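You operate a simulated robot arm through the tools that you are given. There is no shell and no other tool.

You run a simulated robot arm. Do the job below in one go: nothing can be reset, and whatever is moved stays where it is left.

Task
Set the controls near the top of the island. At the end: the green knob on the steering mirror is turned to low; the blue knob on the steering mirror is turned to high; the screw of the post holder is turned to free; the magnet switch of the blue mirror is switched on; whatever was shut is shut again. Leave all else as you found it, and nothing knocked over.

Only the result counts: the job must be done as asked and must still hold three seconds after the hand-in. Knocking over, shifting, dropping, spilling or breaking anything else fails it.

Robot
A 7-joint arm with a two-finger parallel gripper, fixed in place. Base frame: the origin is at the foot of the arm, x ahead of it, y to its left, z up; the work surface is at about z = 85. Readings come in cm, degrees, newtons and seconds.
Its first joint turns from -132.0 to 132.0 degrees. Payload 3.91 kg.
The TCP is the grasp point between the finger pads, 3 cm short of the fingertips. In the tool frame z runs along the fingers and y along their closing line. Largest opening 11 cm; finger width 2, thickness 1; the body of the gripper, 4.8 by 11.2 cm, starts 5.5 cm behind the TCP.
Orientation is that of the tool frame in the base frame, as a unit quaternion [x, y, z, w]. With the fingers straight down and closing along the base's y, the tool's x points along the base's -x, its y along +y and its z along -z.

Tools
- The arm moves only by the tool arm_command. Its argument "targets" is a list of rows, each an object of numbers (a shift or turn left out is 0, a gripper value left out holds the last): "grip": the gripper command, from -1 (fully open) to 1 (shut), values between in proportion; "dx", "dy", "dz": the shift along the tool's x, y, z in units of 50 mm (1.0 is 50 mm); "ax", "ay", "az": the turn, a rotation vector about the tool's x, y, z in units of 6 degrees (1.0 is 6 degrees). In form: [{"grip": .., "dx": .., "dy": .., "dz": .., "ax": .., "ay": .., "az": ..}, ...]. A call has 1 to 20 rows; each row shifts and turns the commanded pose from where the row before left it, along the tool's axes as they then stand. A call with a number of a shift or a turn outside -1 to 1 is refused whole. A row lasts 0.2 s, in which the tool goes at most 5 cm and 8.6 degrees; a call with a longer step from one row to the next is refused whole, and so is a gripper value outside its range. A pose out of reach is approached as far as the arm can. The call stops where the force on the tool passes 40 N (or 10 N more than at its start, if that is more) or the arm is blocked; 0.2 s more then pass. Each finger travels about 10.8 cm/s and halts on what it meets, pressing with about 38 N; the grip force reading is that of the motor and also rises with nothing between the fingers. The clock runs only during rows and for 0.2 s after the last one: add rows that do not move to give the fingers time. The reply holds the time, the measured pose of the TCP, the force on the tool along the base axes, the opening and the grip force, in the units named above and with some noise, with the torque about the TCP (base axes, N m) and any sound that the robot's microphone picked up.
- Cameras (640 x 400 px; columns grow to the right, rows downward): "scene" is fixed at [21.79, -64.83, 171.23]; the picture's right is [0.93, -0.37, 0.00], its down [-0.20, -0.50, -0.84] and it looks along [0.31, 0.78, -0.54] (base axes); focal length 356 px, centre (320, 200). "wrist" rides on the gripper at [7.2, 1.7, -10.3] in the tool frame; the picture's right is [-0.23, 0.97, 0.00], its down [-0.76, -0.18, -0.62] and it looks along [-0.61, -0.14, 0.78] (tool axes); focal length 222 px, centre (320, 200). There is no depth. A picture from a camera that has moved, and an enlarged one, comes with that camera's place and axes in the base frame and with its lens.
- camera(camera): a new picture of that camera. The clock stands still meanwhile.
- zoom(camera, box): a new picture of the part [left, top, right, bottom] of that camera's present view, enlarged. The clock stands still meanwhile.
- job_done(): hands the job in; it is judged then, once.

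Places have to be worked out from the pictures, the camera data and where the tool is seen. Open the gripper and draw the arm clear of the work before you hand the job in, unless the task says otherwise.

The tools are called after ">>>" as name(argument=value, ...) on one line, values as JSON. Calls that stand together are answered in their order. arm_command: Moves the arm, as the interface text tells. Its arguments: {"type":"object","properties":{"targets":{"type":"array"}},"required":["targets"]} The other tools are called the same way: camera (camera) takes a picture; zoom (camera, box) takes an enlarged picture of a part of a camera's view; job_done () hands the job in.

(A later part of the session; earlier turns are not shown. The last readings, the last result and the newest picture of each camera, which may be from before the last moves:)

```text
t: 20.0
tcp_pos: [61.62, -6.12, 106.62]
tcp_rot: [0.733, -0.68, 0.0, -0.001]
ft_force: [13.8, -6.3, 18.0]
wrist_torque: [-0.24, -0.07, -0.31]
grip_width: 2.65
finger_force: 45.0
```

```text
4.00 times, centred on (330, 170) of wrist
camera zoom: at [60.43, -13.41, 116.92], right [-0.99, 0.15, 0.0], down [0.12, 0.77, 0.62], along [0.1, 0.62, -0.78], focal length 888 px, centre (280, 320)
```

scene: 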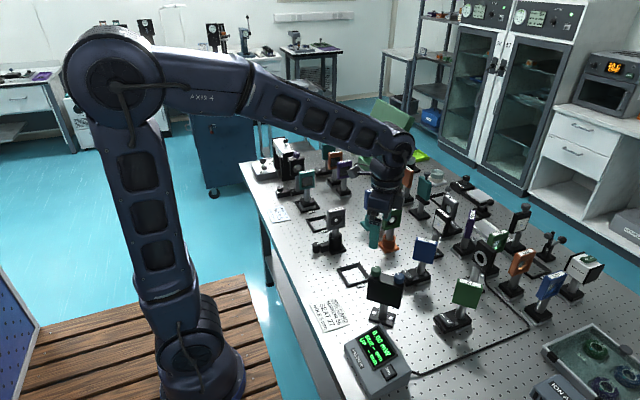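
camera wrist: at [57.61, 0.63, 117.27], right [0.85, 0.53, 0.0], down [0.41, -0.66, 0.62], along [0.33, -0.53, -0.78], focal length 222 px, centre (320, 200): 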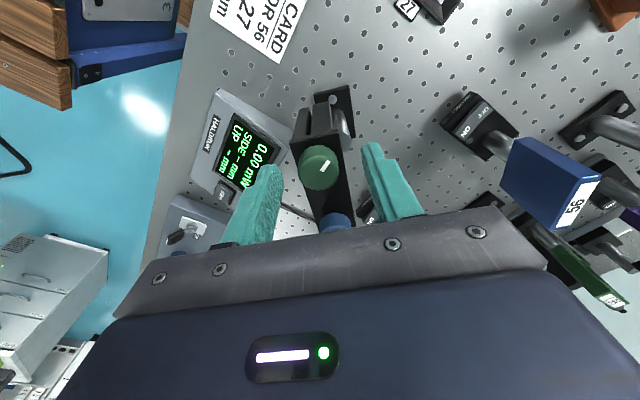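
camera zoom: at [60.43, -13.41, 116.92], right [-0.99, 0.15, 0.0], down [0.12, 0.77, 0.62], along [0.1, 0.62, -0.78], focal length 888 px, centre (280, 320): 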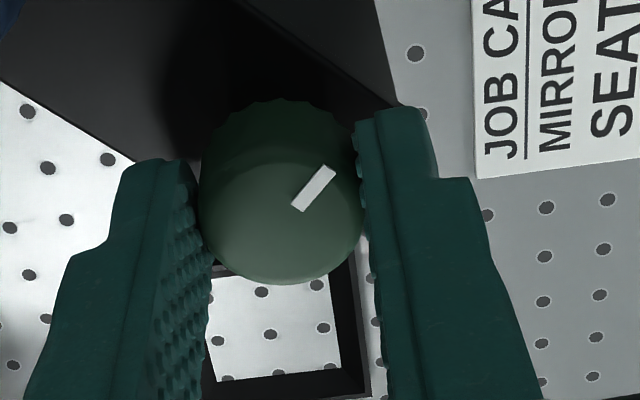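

Axial torque appeared (-0.31 N m) and the mark slipped slightly in the fingers: the green knob has reached its counter-clockwise stop at about 135°. I ease off the twist, open just enough, and lift clear.

>>> arm_command(targets=[{"grip": 0.6, "az": 0.5}, {"grip": 0.4}, {"grip": 0.2}, {"grip": 0.15}, {}, {"dz": -0.2}, {"dz": -0.3}, {"dz": -0.4}, {"dz": -0.4}, {}])

>>> zoom(camera="wrist", box=[240, 80, 400, 180])

>>> zoom(camera="scene", box=[365, 258, 413, 288])

```text
t: 22.2
tcp_pos: [61.37, -6.13, 112.94]
tcp_rot: [0.715, -0.699, 0.0, -0.001]
ft_force: [0.4, -0.4, -0.9]
wrist_torque: [0.0, -0.04, 0.01]
grip_width: 4.69
finger_force: 0.1
```

```text
4.00 times, centred on (320, 130) of wrist
camera zoom: at [59.91, -13.35, 123.29], right [-0.98, 0.21, 0.0], down [0.16, 0.77, 0.62], along [0.13, 0.61, -0.78], focal length 888 px, centre (320, 480)
```

zoom: 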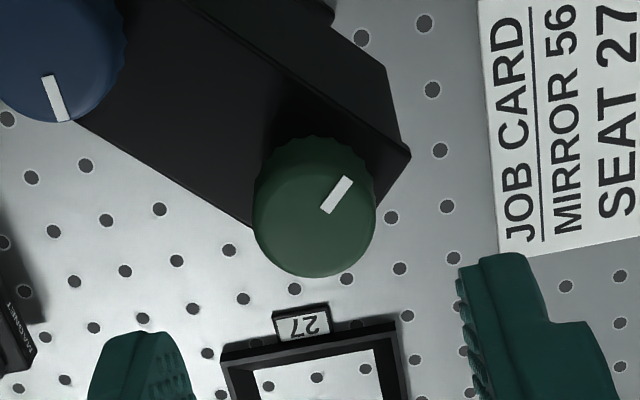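

```text
13.33 times, centred on (389, 273) of scene
camera zoom: at [21.79, -64.83, 171.23], right [0.93, -0.37, 0.0], down [-0.2, -0.5, -0.84], along [0.31, 0.78, -0.54], focal length 4750 px, centre (-600, -773)
```

zoom: 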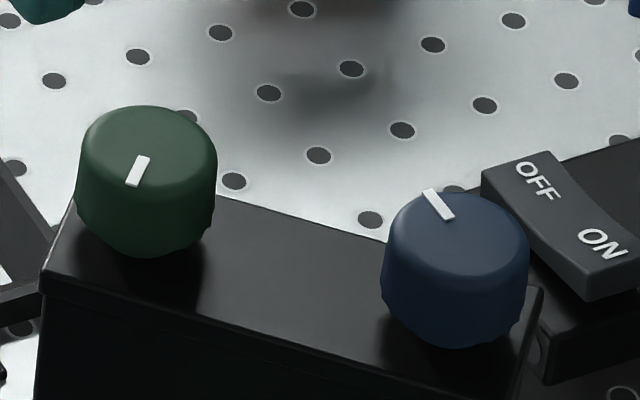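

The green mark has moved 135° counter-clockwise to its stop. I go over the blue knob, expected at (65.85, -10.28), keeping this hand angle so there is room to turn clockwise.

>>> arm_command(targets=[{"grip": 0, "dx": 0.283, "dy": -0.292}, {"dx": 0.283, "dy": -0.292}, {"dx": 0.284, "dy": -0.293}, {}, {}])

>>> zoom(camera="wrist", box=[240, 80, 400, 220])

>>> zoom(camera="scene", box=[350, 235, 430, 295])

```text
t: 23.4
tcp_pos: [65.83, -10.27, 113.1]
tcp_rot: [0.714, -0.7, 0.0, 0.001]
ft_force: [0.7, -0.2, -0.1]
wrist_torque: [0.02, 0.0, 0.0]
grip_width: 5.51
finger_force: 0.1
```

```text
2.86 times, centred on (320, 150) of wrist
camera zoom: at [64.25, -17.55, 123.41], right [-0.98, 0.21, 0.0], down [0.16, 0.77, 0.62], along [0.13, 0.61, -0.78], focal length 635 px, centre (320, 343)
```

zoom: 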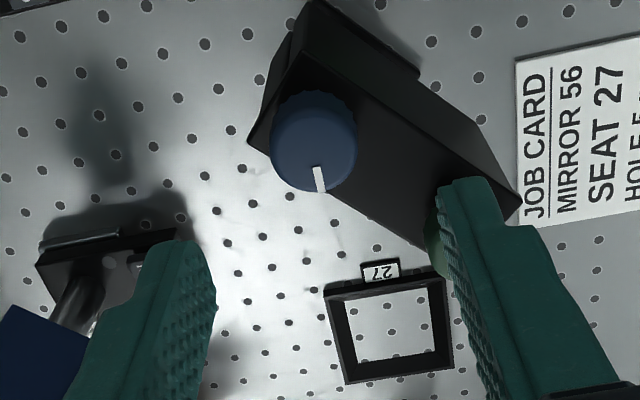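

```text
6.67 times, centred on (390, 265) of scene
camera zoom: at [21.79, -64.83, 171.23], right [0.93, -0.37, 0.0], down [-0.2, -0.5, -0.84], along [0.31, 0.78, -0.54], focal length 2375 px, centre (-147, -233)
```

zoom: 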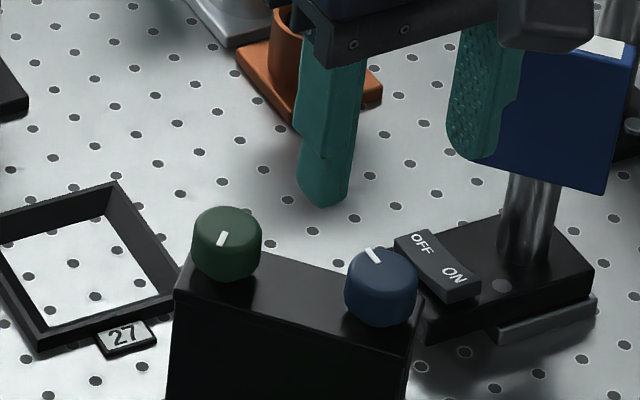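

The blue knob's centre works out at (65.95, -10.4), about 1.5 mm from the TCP axis. I correct this, descend to TCP z≈106.6 and close.

>>> arm_command(targets=[{"grip": 0, "dx": 0.022, "dy": -0.026, "dz": 0.25}, {"dz": 0.25}, {"dz": 0.25}, {"dz": 0.25}, {"dz": 0.25}, {"dz": 0.05}, {}])

>>> zoom(camera="wrist", box=[250, 120, 390, 220])

>>> zoom(camera="scene", box=[350, 235, 430, 295])

```text
t: 25.0
tcp_pos: [66.08, -10.28, 106.54]
tcp_rot: [0.714, -0.7, 0.0, 0.0]
ft_force: [0.9, -0.9, -0.2]
wrist_torque: [-0.01, -0.01, 0.02]
grip_width: 5.5
finger_force: 0.0
```

```text
4.00 times, centred on (320, 170) of wrist
camera zoom: at [64.58, -17.55, 116.88], right [-0.98, 0.21, 0.0], down [0.16, 0.77, 0.62], along [0.13, 0.61, -0.78], focal length 888 px, centre (320, 320)
```

zoom: 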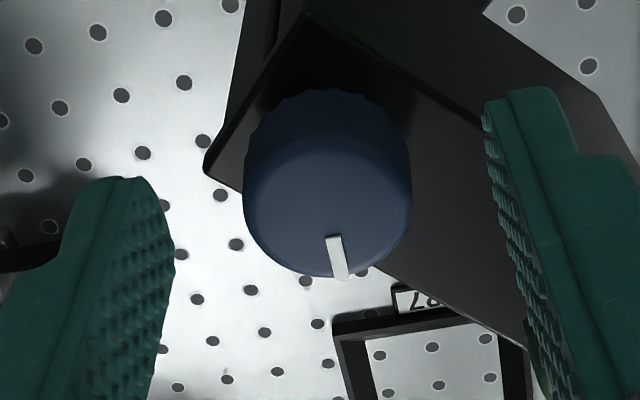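

```text
6.67 times, centred on (390, 265) of scene
camera zoom: at [21.79, -64.83, 171.23], right [0.93, -0.37, 0.0], down [-0.2, -0.5, -0.84], along [0.31, 0.78, -0.54], focal length 2375 px, centre (-147, -233)
```

zoom: 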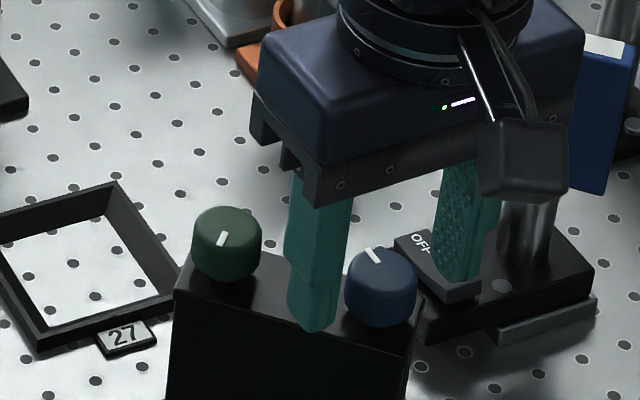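

The blue knob looks centred just as the green one did when held. I close on it.

>>> arm_command(targets=[{"grip": 0, "dy": 0.02}, {"grip": 0.3}, {"grip": 0.45}, {"grip": 0.6}, {"grip": 0.6}, {"grip": 0.6}])

>>> arm_command(targets=[{"grip": 0.6, "az": 0.8}, {"az": 0.8}, {"az": 0.8}, {"az": 0.8}, {}])

>>> zoom(camera="wrist", box=[250, 120, 390, 220])

```text
t: 26.4
tcp_pos: [65.92, -10.3, 106.58]
tcp_rot: [0.714, -0.7, 0.0, 0.0]
ft_force: [-6.1, 0.5, -0.3]
wrist_torque: [0.01, -0.15, -0.02]
grip_width: 2.65
finger_force: 44.6
```

```text
t: 27.6
tcp_pos: [66.06, -10.29, 106.6]
tcp_rot: [-0.588, 0.809, 0.001, -0.001]
ft_force: [-12.3, -10.1, -12.7]
wrist_torque: [-0.34, -0.1, 0.0]
grip_width: 2.65
finger_force: 44.8
```

```text
4.00 times, centred on (320, 170) of wrist
camera zoom: at [62.17, -16.62, 116.86], right [-0.86, 0.52, 0.0], down [0.41, 0.67, 0.62], along [0.32, 0.53, -0.78], focal length 888 px, centre (320, 320)
```

zoom: 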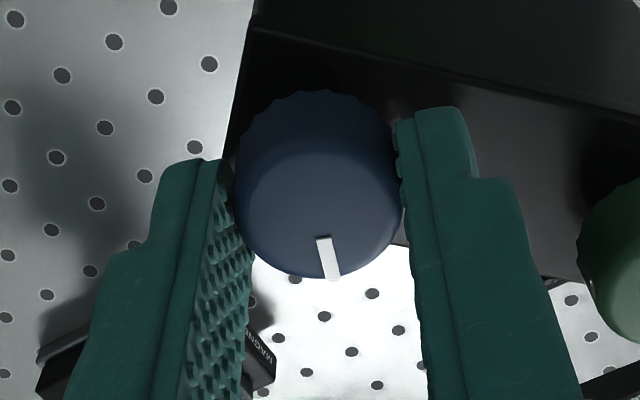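

The blue knob turns with the fingers. I ease the side load and keep turning clockwise in 24° steps.

>>> arm_command(targets=[{"grip": 0.6, "dx": 0.021, "dy": 0.014, "dz": 0.016}, {"az": 0.8}, {"az": 0.8}, {"az": 0.8}, {"az": 0.8}, {"az": 0.8}, {}])

```text
t: 29.2
tcp_pos: [66.07, -10.39, 106.57]
tcp_rot: [-0.407, 0.914, 0.0, 0.0]
ft_force: [4.8, 11.1, -10.0]
wrist_torque: [0.84, -0.18, 0.03]
grip_width: 2.64
finger_force: 44.8
```

43° so far with modest loads and no stop. I go on.

>>> arm_command(targets=[{"grip": 0.6, "dx": -0.017, "dy": 0.005, "dz": 0.014}, {"az": 0.8}, {"az": 0.8}, {"az": 0.8}, {"az": 0.8}, {"az": 0.8}, {}])

```text
t: 30.9
tcp_pos: [65.99, -10.27, 106.46]
tcp_rot: [-0.207, 0.978, -0.001, 0.001]
ft_force: [-4.3, -0.7, 3.2]
wrist_torque: [0.56, -0.27, 0.03]
grip_width: 2.65
finger_force: 44.9
stopped in row 7: the force on the tool passed its limit at 40 N (the readings are from after the stop); the commanded pose is now the measured one
```

The force limit tripped briefly and the command was reset to the measured pose; loads are now small. I check that the knob followed.

>>> zoom(camera="wrist", box=[250, 120, 390, 220])

>>> zoom(camera="scene", box=[340, 235, 440, 335])

```text
4.00 times, centred on (320, 170) of wrist
camera zoom: at [58.71, -11.72, 116.75], right [-0.19, 0.98, 0.0], down [0.77, 0.15, 0.62], along [0.61, 0.12, -0.78], focal length 888 px, centre (320, 320)
```

zoom: 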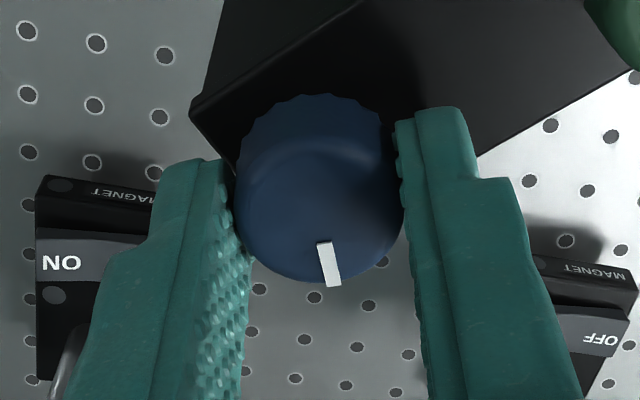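

```text
4.00 times, centred on (390, 285) of scene
camera zoom: at [21.79, -64.83, 171.23], right [0.93, -0.37, 0.0], down [-0.2, -0.5, -0.84], along [0.31, 0.78, -0.54], focal length 1425 px, centre (40, -140)
```

zoom: 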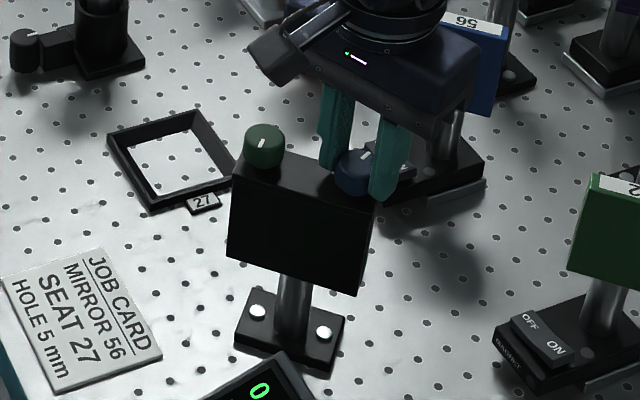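

The knob is following the hand. I go on more slowly.

>>> arm_command(targets=[{"grip": 0.6, "az": 0.5}, {"az": 0.5}, {"az": 0.5}, {"az": 0.5}, {"az": 0.5}, {}])

```text
t: 32.3
tcp_pos: [66.16, -10.43, 106.45]
tcp_rot: [-0.078, 0.997, 0.0, 0.001]
ft_force: [-5.9, -9.8, 0.5]
wrist_torque: [-0.07, 1.11, -0.01]
grip_width: 2.65
finger_force: 45.0
```

82° now, loads modest. I relieve and go on.

>>> arm_command(targets=[{"grip": 0.6, "dx": 0.012, "dy": -0.014}, {"az": 0.5}, {"az": 0.5}, {"az": 0.5}, {"az": 0.5}, {"az": 0.5}, {}])

```text
t: 33.9
tcp_pos: [66.03, -10.46, 106.48]
tcp_rot: [0.054, 0.999, 0.0, 0.002]
ft_force: [-0.8, 5.0, -2.9]
wrist_torque: [-0.24, -0.39, 0.05]
grip_width: 2.66
finger_force: 45.1
```

97° now and still free. I continue another 15°.

>>> arm_command(targets=[{"grip": 0.6, "az": 0.5}, {"az": 0.5}, {"az": 0.5}, {"az": 0.5}, {"az": 0.5}, {}])

```text
t: 35.3
tcp_pos: [66.08, -10.45, 106.44]
tcp_rot: [0.183, 0.983, 0.0, 0.001]
ft_force: [4.3, 9.3, -7.6]
wrist_torque: [-0.22, -0.33, 0.0]
grip_width: 2.64
finger_force: 45.6
```

112° now, still free. I continue with a small relief.

>>> arm_command(targets=[{"grip": 0.6, "dy": 0.015, "dz": 0.01}, {"az": 0.5}, {"az": 0.5}, {"az": 0.5}, {"az": 0.5}, {"az": 0.5}, {}])

>>> zoom(camera="wrist", box=[250, 120, 390, 220])

```text
t: 37.1
tcp_pos: [65.96, -10.42, 106.46]
tcp_rot: [0.31, 0.951, 0.001, 0.001]
ft_force: [-10.9, -5.1, 10.4]
wrist_torque: [-0.42, 0.6, 0.01]
grip_width: 2.65
finger_force: 45.2
stopped in row 7: the force on the tool passed its limit at 41 N (the readings are from after the stop); the commanded pose is now the measured one
```

```text
4.00 times, centred on (320, 170) of wrist
camera zoom: at [61.16, -4.75, 116.74], right [0.76, 0.65, 0.0], down [0.51, -0.59, 0.62], along [0.41, -0.47, -0.78], focal length 888 px, centre (320, 320)
```

zoom: 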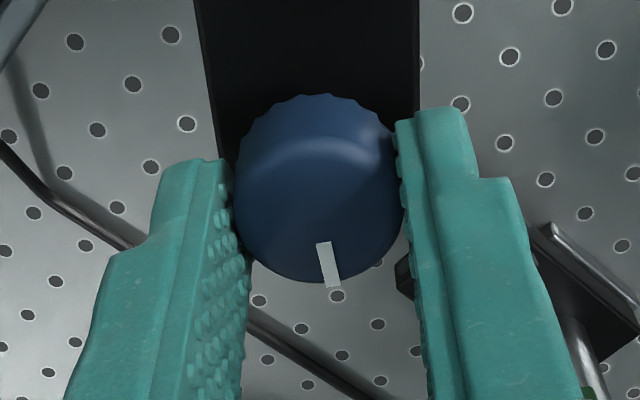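

127° now; the mark still follows. Another 12° should meet the stop if it mirrors the green one.

>>> arm_command(targets=[{"grip": 0.6, "az": 0.4}, {"az": 0.4}, {"az": 0.4}, {"az": 0.4}, {"az": 0.4}, {}])

>>> zoom(camera="wrist", box=[250, 120, 390, 220])

```text
t: 38.5
tcp_pos: [66.06, -10.63, 106.55]
tcp_rot: [0.408, 0.913, 0.001, 0.002]
ft_force: [-13.4, -19.1, -1.9]
wrist_torque: [-1.35, 0.19, 0.32]
grip_width: 2.65
finger_force: 45.1
```

```text
4.00 times, centred on (320, 170) of wrist
camera zoom: at [62.51, -3.95, 116.74], right [0.88, 0.48, 0.0], down [0.37, -0.69, 0.62], along [0.3, -0.55, -0.78], focal length 888 px, centre (320, 320)
```

zoom: 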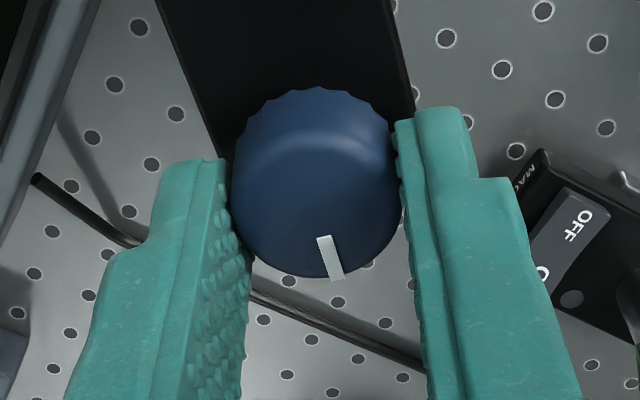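

The clockwise stop is met (torque +0.32 N m) at 135° from the start, matching the green one. I ease back, open and lift clear.

>>> arm_command(targets=[{"grip": 0.6, "az": -0.5}, {"grip": 0.4}, {"grip": 0.2}, {"grip": 0.1}, {"grip": 0.1}, {"dz": -0.2}, {"dz": -0.4}, {"dz": -0.5}, {"dz": -0.5}, {"dz": -0.5}, {}])

>>> zoom(camera="scene", box=[365, 258, 413, 288])

>>> camera(camera="wrist")

```text
t: 40.9
tcp_pos: [66.24, -10.27, 116.97]
tcp_rot: [0.383, 0.924, 0.001, 0.002]
ft_force: [0.3, -0.1, -0.3]
wrist_torque: [0.0, 0.0, -0.02]
grip_width: 4.94
finger_force: 0.0
```

```text
13.33 times, centred on (389, 273) of scene
camera zoom: at [21.79, -64.83, 171.23], right [0.93, -0.37, 0.0], down [-0.2, -0.5, -0.84], along [0.31, 0.78, -0.54], focal length 4750 px, centre (-600, -773)
```

zoom: 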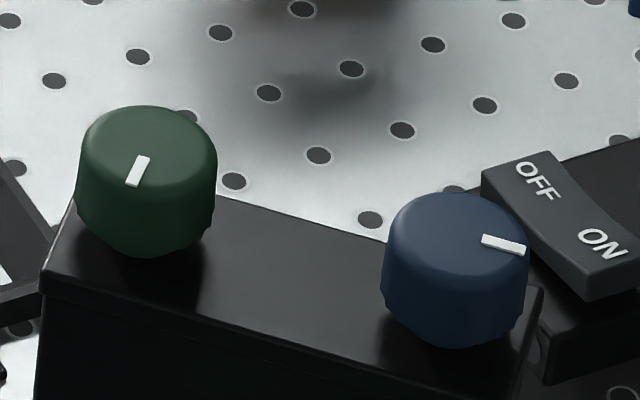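

```text
taken
camera wrist: at [62.11, -3.92, 127.2], right [0.85, 0.53, 0.0], down [0.41, -0.66, 0.62], along [0.33, -0.53, -0.78], focal length 222 px, centre (320, 200)
```

wrist: 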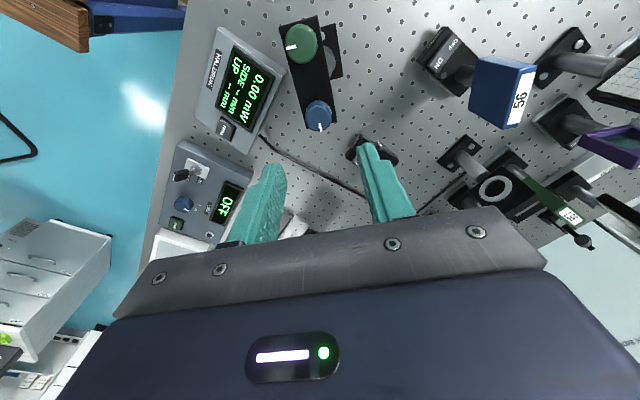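

Both knobs are at opposite ends. I check the flow panel's scale from this angle to be sure of the clockwise convention.

>>> zoom(camera="wrist", box=[155, 160, 235, 240])

>>> zoom(camera="wrist", box=[415, 15, 545, 135])

```text
5.00 times, centred on (195, 200) of wrist
camera zoom: at [62.11, -3.92, 127.2], right [0.85, 0.53, 0.0], down [0.41, -0.66, 0.62], along [0.33, -0.53, -0.78], focal length 1111 px, centre (945, 200)
```

zoom: 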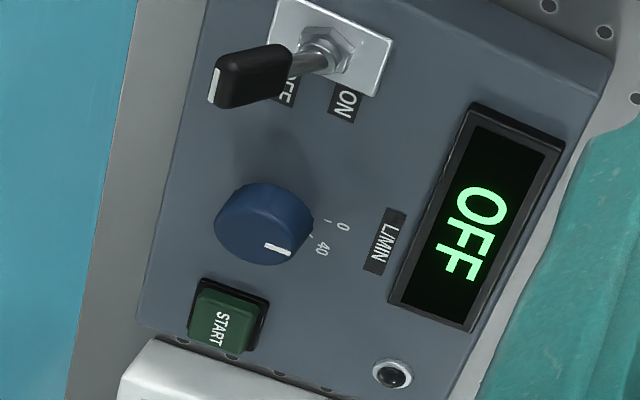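

```text
3.33 times, centred on (480, 75) of wrist
camera zoom: at [62.11, -3.92, 127.2], right [0.85, 0.53, 0.0], down [0.41, -0.66, 0.62], along [0.33, -0.53, -0.78], focal length 740 px, centre (-213, 617)
```

zoom: 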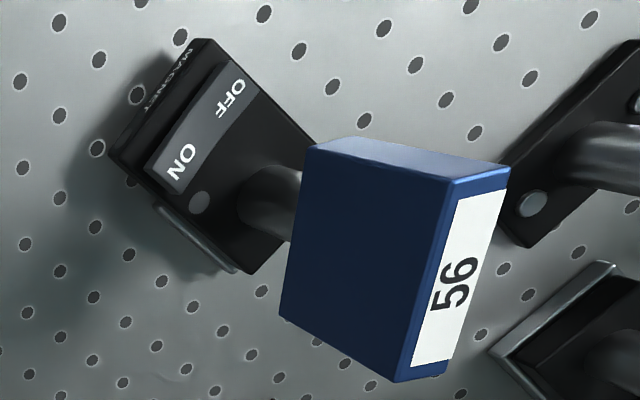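

The scale runs 0 → 40 clockwise, which confirms the convention. Next is the magnet switch of mirror 56: its ON end is raised, near (79.2, 1.0, 90), with the blue plate about 2.5 cm behind it; I will press with the right-hand finger of the fully opened gripper so the hand stays clear of the plate. I move over to TCP (75, -3.2) and go down part way.

>>> arm_command(targets=[{"grip": -1, "dx": -0.06, "dy": 0.45}, {"dx": -0.06, "dy": 0.45}, {"dx": -0.06, "dy": 0.45}, {"dx": -0.06, "dy": 0.45}, {"dy": 0.427}, {"dz": 0.5}, {"dz": 0.5}, {"dz": 0.5}, {"dz": 0.5}, {"dz": 0.5}, {}])

>>> camera(camera="wrist")

>>> zoom(camera="scene", box=[370, 210, 466, 290])

```text
t: 43.3
tcp_pos: [74.86, -3.38, 104.51]
tcp_rot: [0.384, 0.923, 0.0, 0.002]
ft_force: [0.4, 0.1, 0.5]
wrist_torque: [0.03, -0.01, 0.0]
grip_width: 11.02
finger_force: 0.1
```

```text
taken
camera wrist: at [70.86, 2.99, 114.84], right [0.85, 0.53, 0.0], down [0.41, -0.66, 0.62], along [0.33, -0.53, -0.78], focal length 222 px, centre (320, 200)
```

wrist: 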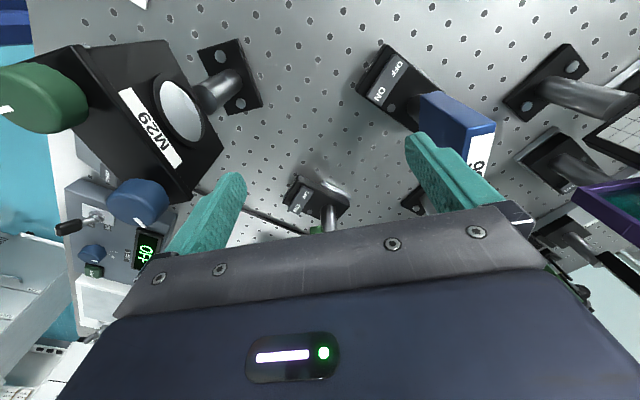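

```text
5.00 times, centred on (418, 250) of scene
camera zoom: at [21.79, -64.83, 171.23], right [0.93, -0.37, 0.0], down [-0.2, -0.5, -0.84], along [0.31, 0.78, -0.54], focal length 1781 px, centre (-170, -50)
```

zoom: 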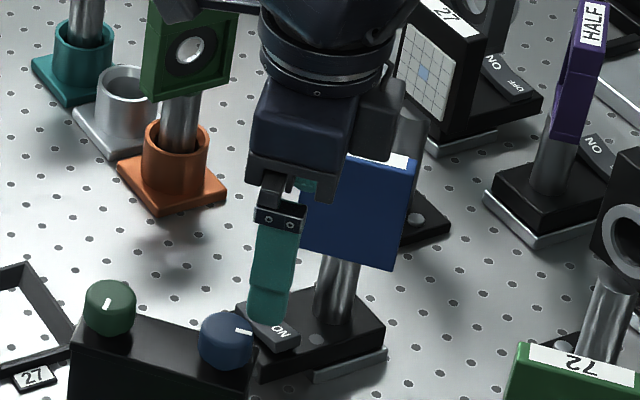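

The hand is in place above. I zoom on the switch and the finger to refine the press point.

>>> zoom(camera="wrist", box=[345, 40, 505, 150])

>>> zoom(camera="scene", box=[395, 240, 459, 290])

```text
3.64 times, centred on (425, 95) of wrist
camera zoom: at [70.86, 2.99, 114.84], right [0.85, 0.53, 0.0], down [0.41, -0.66, 0.62], along [0.33, -0.53, -0.78], focal length 808 px, centre (-62, 582)
```

zoom: 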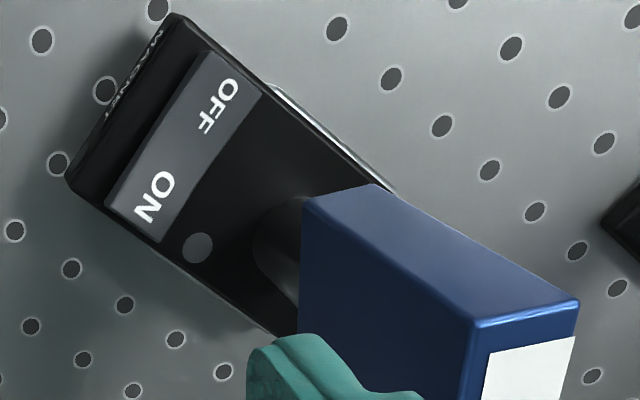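

```text
8.00 times, centred on (427, 265) of scene
camera zoom: at [21.79, -64.83, 171.23], right [0.93, -0.37, 0.0], down [-0.2, -0.5, -0.84], along [0.31, 0.78, -0.54], focal length 2850 px, centre (-536, -320)
```

zoom: 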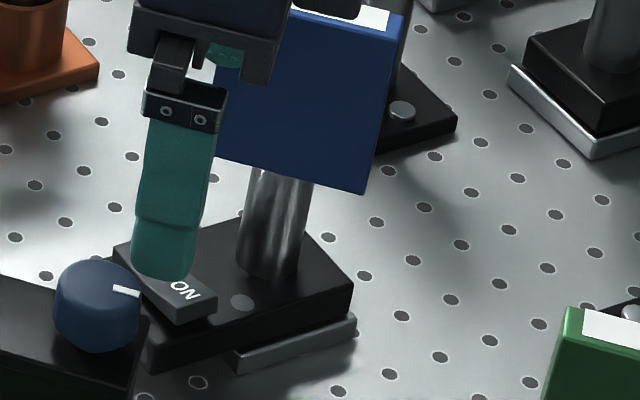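

The rocker spans y ≈ 0.4 to 4.6 at x ≈ 79.2, ON end raised; the fingertip is over (79.1, 0.9). I shift 2–3 mm and descend until the tip is about 1 cm above it.

>>> arm_command(targets=[{"grip": -1, "dx": 0.028, "dy": 0.042}, {"dz": 0.4}, {"dz": 0.4}, {"dz": 0.4}, {"dz": 0.4}, {"dz": 0.4}, {}])

>>> zoom(camera="wrist", box=[345, 60, 505, 160])

>>> zoom(camera="scene", box=[395, 240, 459, 290])

```text
t: 44.9
tcp_pos: [74.83, -3.16, 94.63]
tcp_rot: [0.384, 0.923, 0.0, 0.002]
ft_force: [0.2, 0.3, 0.4]
wrist_torque: [0.02, 0.0, 0.02]
grip_width: 11.01
finger_force: 0.1
```

```text
4.00 times, centred on (425, 110) of wrist
camera zoom: at [70.96, 3.19, 104.88], right [0.85, 0.53, 0.0], down [0.41, -0.66, 0.62], along [0.33, -0.53, -0.78], focal length 888 px, centre (-100, 560)
```

zoom: 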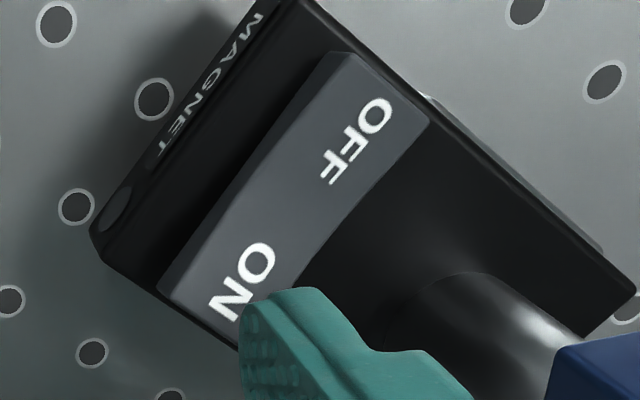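

```text
8.00 times, centred on (427, 265) of scene
camera zoom: at [21.79, -64.83, 171.23], right [0.93, -0.37, 0.0], down [-0.2, -0.5, -0.84], along [0.31, 0.78, -0.54], focal length 2850 px, centre (-536, -320)
```

zoom: 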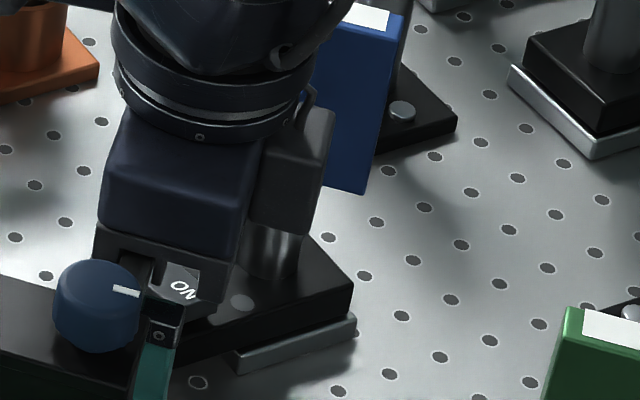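

The tip is over the ON half at (79.1, 1.1), about 1.5 cm above it. I press down slowly.

>>> arm_command(targets=[{"grip": -1, "dz": 0.05}, {"dz": 0.05}, {"dz": 0.05}, {"dz": 0.05}, {"dz": 0.04}, {"dz": 0.04}, {}])

```text
t: 46.5
tcp_pos: [74.94, -3.07, 92.88]
tcp_rot: [0.384, 0.923, 0.001, 0.001]
ft_force: [0.1, 0.4, -0.3]
wrist_torque: [0.03, 0.01, 0.01]
grip_width: 10.99
finger_force: 0.0
```

No contact yet with the tip at z ≈ 89.9. I continue in small steps.

>>> arm_command(targets=[{"grip": -1, "dz": 0.04}, {"dz": 0.04}, {"dz": 0.04}, {"dz": 0.03}, {}])

>>> zoom(camera="wrist", box=[345, 60, 505, 160])

```text
t: 47.7
tcp_pos: [74.92, -3.21, 92.16]
tcp_rot: [0.384, 0.923, 0.0, 0.002]
ft_force: [-0.1, 0.4, 0.1]
wrist_torque: [0.02, -0.01, 0.01]
grip_width: 10.98
finger_force: 0.0
```

```text
4.00 times, centred on (425, 110) of wrist
camera zoom: at [70.93, 3.18, 102.45], right [0.85, 0.53, 0.0], down [0.41, -0.66, 0.62], along [0.33, -0.53, -0.78], focal length 888 px, centre (-100, 560)
```

zoom: 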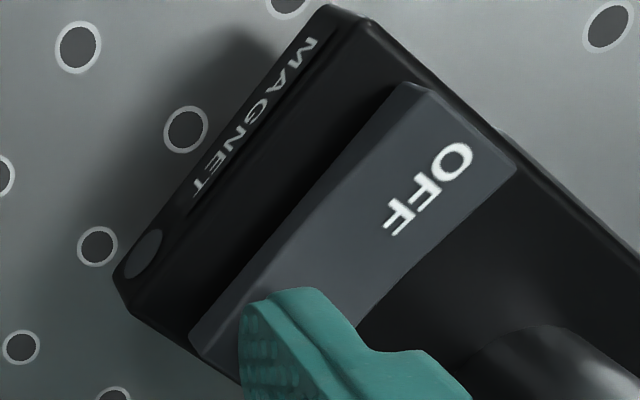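

Still no contact at tip z ≈ 89.2; the fingertip covers the ON half. I keep lowering.

>>> arm_command(targets=[{"grip": -1, "dz": 0.03}, {"dz": 0.03}, {"dz": 0.03}, {"dz": 0.03}, {}])

```text
t: 48.9
tcp_pos: [75.05, -3.14, 91.63]
tcp_rot: [0.383, 0.924, 0.0, 0.001]
ft_force: [-5.4, -0.3, 10.1]
wrist_torque: [0.54, -0.28, 0.26]
grip_width: 10.8
finger_force: 0.0
```

Contact: 10 N up on the fingertip. I press a little further, gently, listening for the switch.

>>> arm_command(targets=[{"grip": -1, "dz": 0.02}, {"dz": 0.02}, {}])

>>> zoom(camera="wrist", box=[345, 60, 505, 160])

```text
t: 49.7
tcp_pos: [75.06, -3.28, 91.47]
tcp_rot: [0.383, 0.924, 0.0, 0.001]
ft_force: [-10.8, 3.2, 19.5]
wrist_torque: [0.91, -0.65, 0.6]
grip_width: 10.76
finger_force: 0.1
```

```text
4.00 times, centred on (425, 110) of wrist
camera zoom: at [70.97, 3.19, 101.76], right [0.85, 0.53, 0.0], down [0.41, -0.66, 0.63], along [0.33, -0.53, -0.78], focal length 888 px, centre (-100, 560)
```

zoom: 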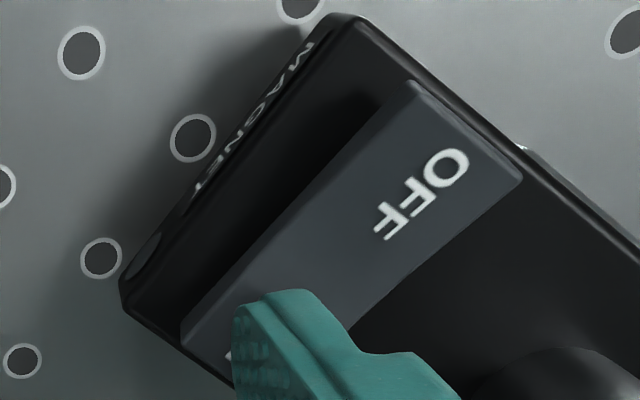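

The OFF end now appears raised, so the rocker seems to have tipped over. I lift straight up and look.

>>> arm_command(targets=[{"grip": -1, "dz": -0.05}, {"dz": -0.1}, {"dz": -0.2}, {"dz": -0.3}, {"dz": -0.4}, {"dz": -0.5}, {"dz": -0.5}, {}])

>>> zoom(camera="wrist", box=[345, 40, 505, 150])

>>> zoom(camera="scene", box=[395, 240, 459, 290])

```text
t: 51.5
tcp_pos: [75.0, -3.17, 101.71]
tcp_rot: [0.384, 0.923, 0.0, 0.0]
ft_force: [-0.2, 0.1, -1.0]
wrist_torque: [-0.02, -0.01, 0.03]
grip_width: 11.0
finger_force: 0.1
```

```text
3.64 times, centred on (425, 95) of wrist
camera zoom: at [71.0, 3.22, 111.91], right [0.85, 0.53, 0.0], down [0.41, -0.66, 0.62], along [0.33, -0.53, -0.78], focal length 808 px, centre (-62, 582)
```

zoom: 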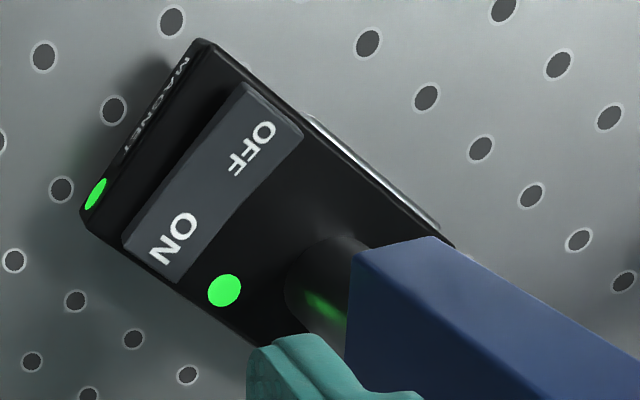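

```text
8.00 times, centred on (427, 265) of scene
camera zoom: at [21.79, -64.83, 171.23], right [0.93, -0.37, 0.0], down [-0.2, -0.5, -0.84], along [0.31, 0.78, -0.54], focal length 2850 px, centre (-536, -320)
```

zoom: 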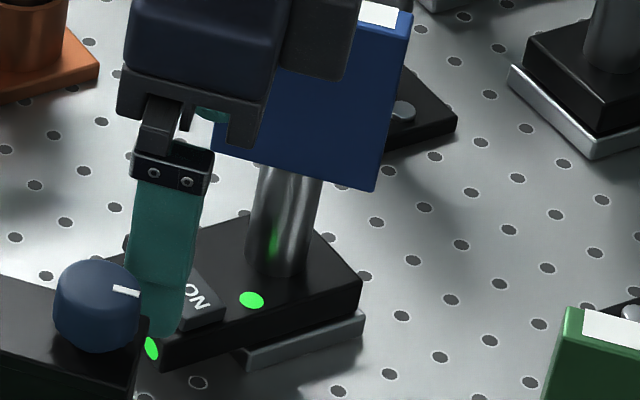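

The green indicators are lit, so the magnet is on. I raise the hand, leave it well clear, and compare the mirror's place with the first pictures.

>>> arm_command(targets=[{"grip": -1, "dz": -0.5}, {"dz": -0.5}, {"dz": -0.5}, {"dz": -0.6}, {"dz": -0.6}, {"dx": 0.6}, {"dx": 0.7}, {"dx": 0.7}, {"dx": 0.7}, {"dx": 0.7}, {}])

>>> zoom(camera="scene", box=[395, 230, 443, 290])

>>> camera(camera="scene")

>>> camera(camera="wrist")

```text
t: 53.9
tcp_pos: [63.04, 9.16, 115.44]
tcp_rot: [0.383, 0.924, 0.0, 0.001]
ft_force: [-0.4, -0.7, -0.5]
wrist_torque: [-0.03, -0.02, 0.0]
grip_width: 10.99
finger_force: 0.1
```

```text
6.67 times, centred on (419, 260) of scene
camera zoom: at [21.79, -64.83, 171.23], right [0.93, -0.37, 0.0], down [-0.2, -0.5, -0.84], along [0.31, 0.78, -0.54], focal length 2375 px, centre (-340, -200)
```

zoom: 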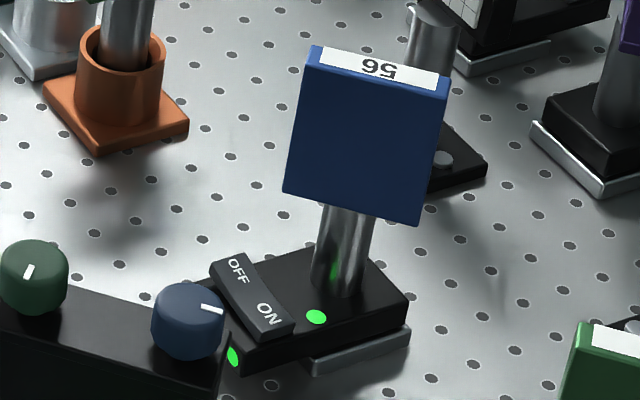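

```text
taken
```

scene: 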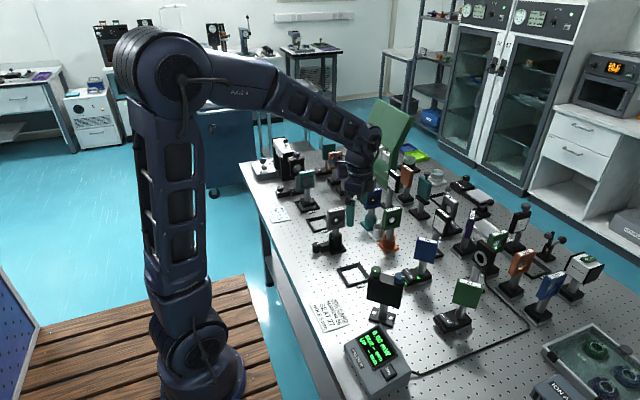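

```text
taken
camera wrist: at [59.12, 15.56, 125.75], right [0.85, 0.53, 0.0], down [0.41, -0.66, 0.62], along [0.33, -0.53, -0.78], focal length 222 px, centre (320, 200)
```

wrist: 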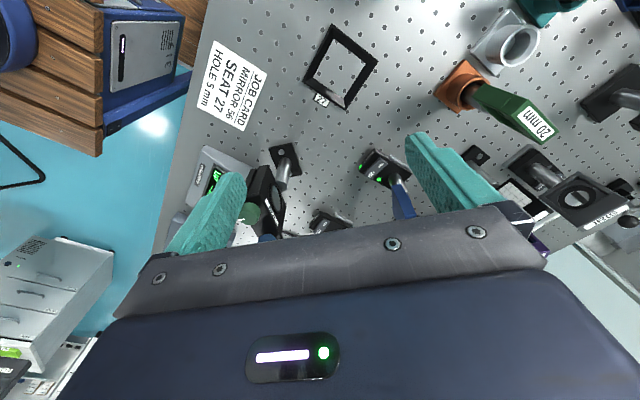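

Mirror 56 stands upright with its lights on; comparing pictures, its base slid about 4 mm and is now held by the magnet. I now go to the post holder screw near (58, 29) for a closer view.

>>> arm_command(targets=[{"grip": -1, "dx": 0.574, "dy": 0.263, "dz": 0.136}, {"dx": 0.574, "dy": 0.263, "dz": 0.136}, {"dx": 0.574, "dy": 0.263, "dz": 0.136}, {"dx": 0.574, "dy": 0.263, "dz": 0.136}, {"dx": 0.574, "dy": 0.263, "dz": 0.136}, {}])

>>> camera(camera="wrist")

>>> camera(camera="scene")

```text
t: 55.3
tcp_pos: [57.39, 23.9, 111.85]
tcp_rot: [0.385, 0.923, 0.0, 0.002]
ft_force: [0.2, 0.4, -0.1]
wrist_torque: [0.01, 0.02, -0.03]
grip_width: 10.99
finger_force: 0.0
```

```text
taken
camera wrist: at [53.45, 30.33, 122.14], right [0.85, 0.53, 0.0], down [0.41, -0.66, 0.62], along [0.33, -0.53, -0.78], focal length 222 px, centre (320, 200)
```

wrist: 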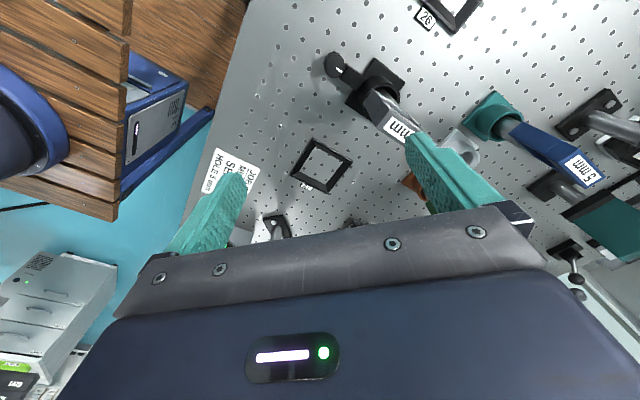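

```text
taken
```

scene: 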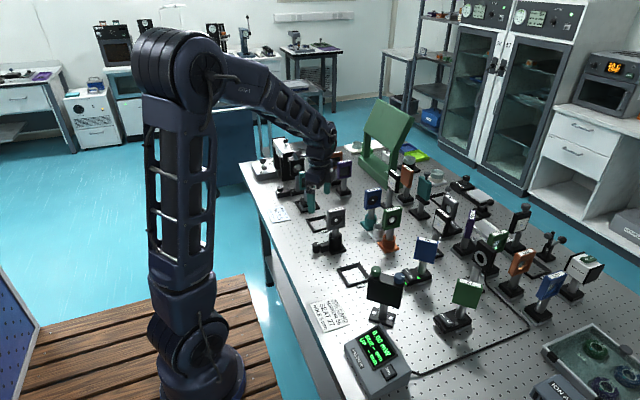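

I zoom on the post holder and its screw.

>>> zoom(camera="wrist", box=[310, 40, 430, 140])

>>> zoom(camera="wrist", box=[313, 42, 361, 72])

>>> zoom(camera="scene", box=[300, 200, 364, 260])

```text
4.00 times, centred on (370, 90) of wrist
camera zoom: at [53.45, 30.33, 122.14], right [0.85, 0.53, 0.0], down [0.41, -0.66, 0.62], along [0.33, -0.53, -0.78], focal length 888 px, centre (120, 640)
```

zoom: 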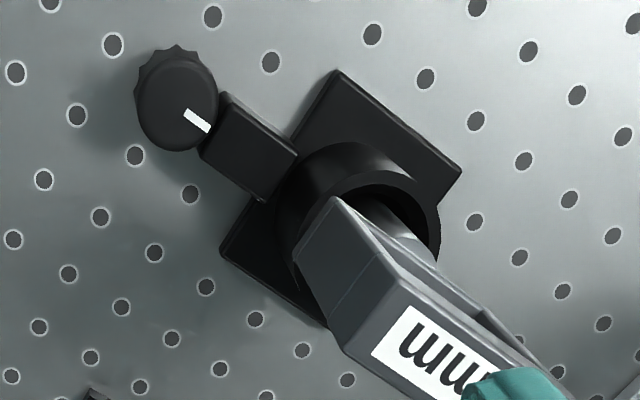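

```text
13.33 times, centred on (337, 57) of wrist
camera zoom: at [53.45, 30.33, 122.14], right [0.85, 0.53, 0.0], down [0.41, -0.66, 0.62], along [0.33, -0.53, -0.78], focal length 2962 px, centre (93, 2107)
```

zoom: 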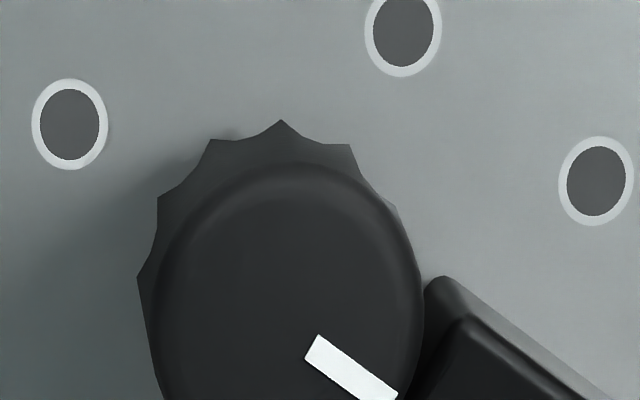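

```text
6.67 times, centred on (332, 230) of scene
camera zoom: at [21.79, -64.83, 171.23], right [0.93, -0.37, 0.0], down [-0.2, -0.5, -0.84], along [0.31, 0.78, -0.54], focal length 2375 px, centre (240, 0)
```

zoom: 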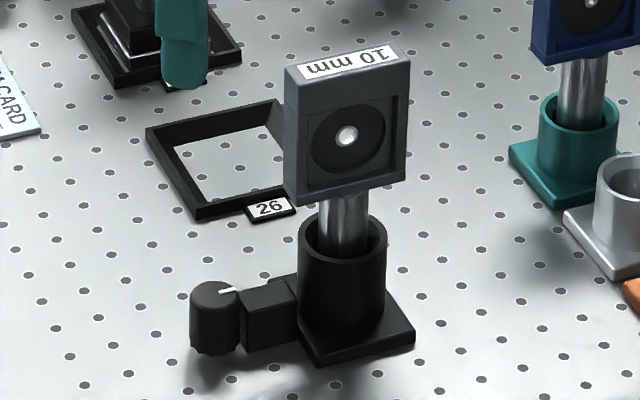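

The stub and base are aligned with x; the screw's centre is near (57.4, 27.6), top at about z = 88.7, with a 1.9 cm wide block on its +x side about 0.7 cm lower, and the aperture plate's edge at x ≈ 61.6. I move above the screw with the fingers at 5.5 cm opening, to TCP z = 98.

>>> arm_command(targets=[{"grip": 0, "dx": 0.26, "dy": 0.26}, {"dx": 0.26, "dy": 0.26}, {"az": -0.88}, {"dz": 0.5}, {"dz": 0.5}, {"dz": 0.5}, {"dz": 0.5}, {"dz": 0.4}, {"dz": 0.37}, {}])

>>> zoom(camera="wrist", box=[240, 80, 400, 200])

>>> zoom(camera="scene", box=[290, 190, 370, 260])

```text
t: 57.5
tcp_pos: [57.58, 27.31, 97.85]
tcp_rot: [0.342, 0.94, 0.0, 0.002]
ft_force: [0.0, 0.3, 0.9]
wrist_torque: [0.0, 0.0, 0.02]
grip_width: 5.49
finger_force: 0.1
```

```text
3.33 times, centred on (320, 140) of wrist
camera zoom: at [53.11, 33.28, 108.16], right [0.8, 0.6, 0.0], down [0.47, -0.62, 0.62], along [0.38, -0.5, -0.78], focal length 740 px, centre (320, 400)
```

zoom: 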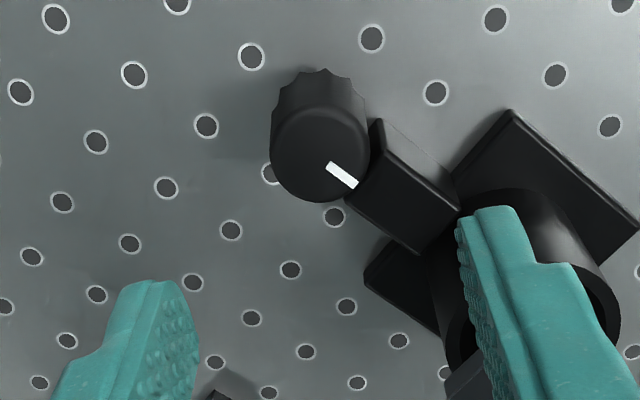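

```text
5.71 times, centred on (330, 225) of scene
camera zoom: at [21.79, -64.83, 171.23], right [0.93, -0.37, 0.0], down [-0.2, -0.5, -0.84], along [0.31, 0.78, -0.54], focal length 2036 px, centre (263, 57)
```

zoom: 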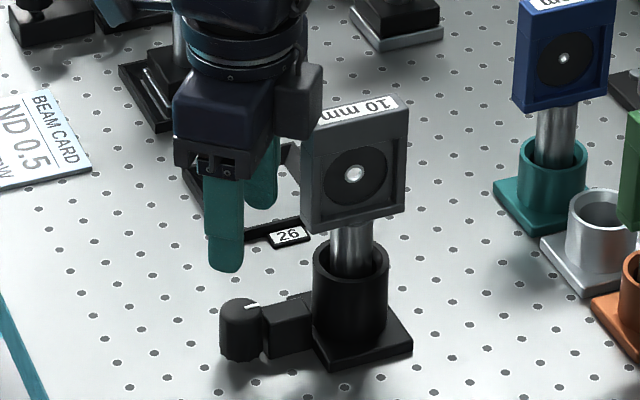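

The screw is centred within about 1 mm. To keep the hand's body clear of the aperture plate I turn the hand 12° and lower to TCP z ≈ 93.8 for a final centring check.

>>> arm_command(targets=[{"grip": 0, "az": -1}, {"az": -1}, {"dz": 0.3}, {"dz": 0.3}, {"dz": 0.21}, {}])

>>> zoom(camera="wrist", box=[240, 90, 400, 200])

>>> zoom(camera="scene", box=[300, 200, 364, 260])

```text
t: 58.4
tcp_pos: [57.71, 27.48, 96.13]
tcp_rot: [0.239, 0.971, 0.003, 0.003]
ft_force: [-14.2, -3.4, 31.6]
wrist_torque: [-0.01, -2.23, -0.28]
grip_width: 5.49
finger_force: 0.1
stopped in row 4: the force on the tool passed its limit at 71 N (the readings are from after the stop); the commanded pose is now the measured one
```

```text
3.64 times, centred on (320, 145) of wrist
camera zoom: at [51.87, 32.41, 106.41], right [0.65, 0.76, 0.01], down [0.59, -0.51, 0.63], along [0.48, -0.4, -0.78], focal length 808 px, centre (320, 400)
```

zoom: 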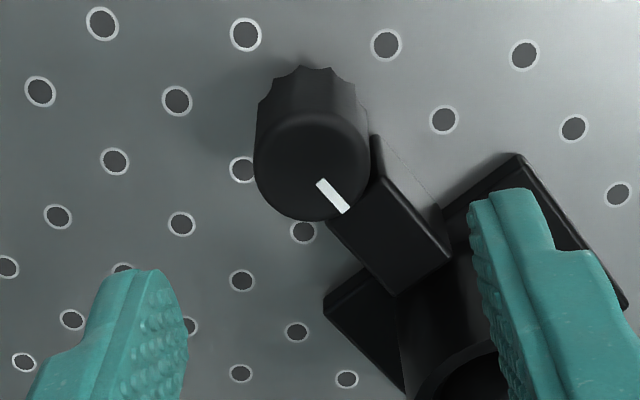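

```text
6.67 times, centred on (332, 230) of scene
camera zoom: at [21.79, -64.83, 171.23], right [0.93, -0.37, 0.0], down [-0.2, -0.5, -0.84], along [0.31, 0.78, -0.54], focal length 2375 px, centre (240, 0)
```

zoom: 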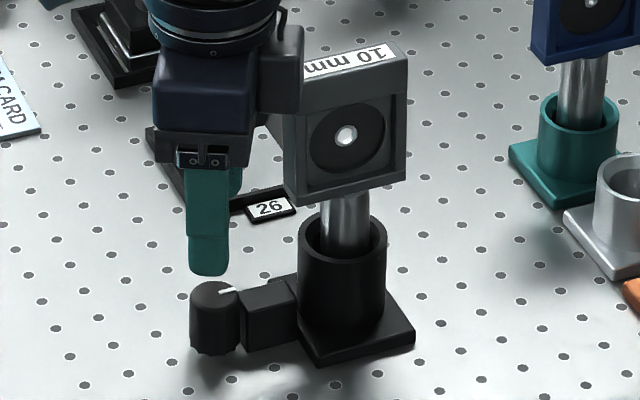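

The hand's side housing has come down on the top corner of the aperture plate; nothing has moved in the pictures. I lift straight up at once.

>>> arm_command(targets=[{"grip": 0, "dz": -0.1}, {"dz": -0.3}, {"dz": -0.4}, {"dz": -0.4}, {}])

>>> zoom(camera="scene", box=[300, 190, 364, 260])

>>> camera(camera="wrist")

```text
t: 59.6
tcp_pos: [57.56, 27.58, 101.86]
tcp_rot: [0.239, 0.971, 0.002, 0.003]
ft_force: [-0.3, -0.2, -0.6]
wrist_torque: [-0.01, -0.04, 0.03]
grip_width: 5.52
finger_force: 0.0
```

```text
5.71 times, centred on (332, 225) of scene
camera zoom: at [21.79, -64.83, 171.23], right [0.93, -0.37, 0.0], down [-0.2, -0.5, -0.84], along [0.31, 0.78, -0.54], focal length 2036 px, centre (251, 57)
```

zoom: 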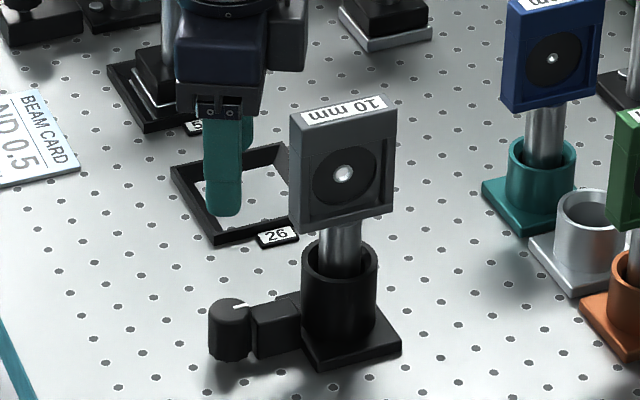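

```text
taken
camera wrist: at [51.9, 32.43, 112.23], right [0.65, 0.76, 0.01], down [0.59, -0.51, 0.63], along [0.48, -0.41, -0.78], focal length 222 px, centre (320, 200)
```

wrist: 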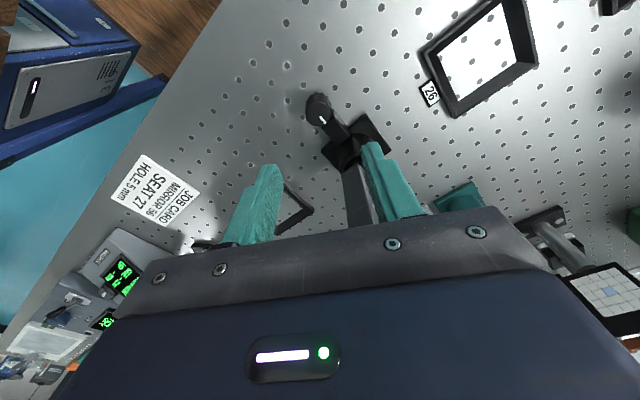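

Lifted clear; the holder looks unmoved. The hand has a housing on the side facing the plate, so I will lean the hand 20° away from it (upper part towards the robot) while keeping the closing line level, then approach the screw from that side.

>>> arm_command(targets=[{"grip": 0, "ay": -0.8325}, {"ay": -0.8325}, {"ay": -0.8325}, {"ay": -0.8325}, {"dx": 0.155, "dy": -0.039, "dz": -0.056}, {}])

>>> camera(camera="wrist")

>>> zoom(camera="scene", box=[280, 140, 380, 260])

```text
t: 61.0
tcp_pos: [56.91, 27.75, 101.99]
tcp_rot: [0.237, 0.956, -0.04, 0.171]
ft_force: [0.2, -0.5, -0.1]
wrist_torque: [-0.02, 0.02, -0.01]
grip_width: 5.49
finger_force: 0.0
```

```text
taken
camera wrist: at [48.38, 34.12, 109.06], right [0.64, 0.76, 0.08], down [0.36, -0.39, 0.85], along [0.68, -0.51, -0.52], focal length 222 px, centre (320, 200)
```

wrist: 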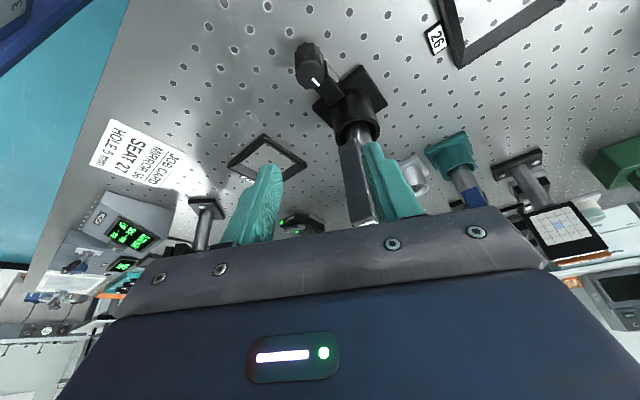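

```text
3.33 times, centred on (330, 200) of scene
camera zoom: at [21.79, -64.83, 171.23], right [0.93, -0.37, 0.0], down [-0.2, -0.5, -0.84], along [0.31, 0.78, -0.54], focal length 1188 px, centre (287, 200)
```

zoom: 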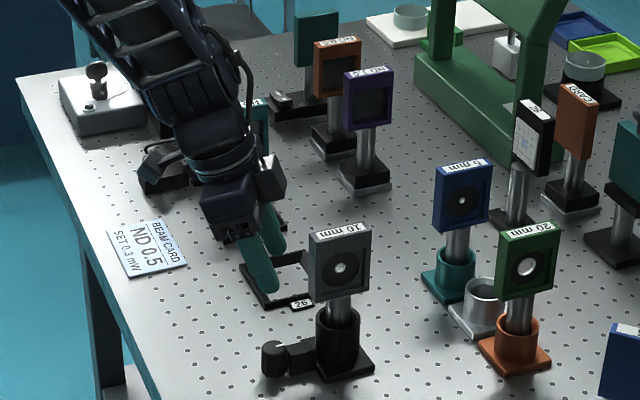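

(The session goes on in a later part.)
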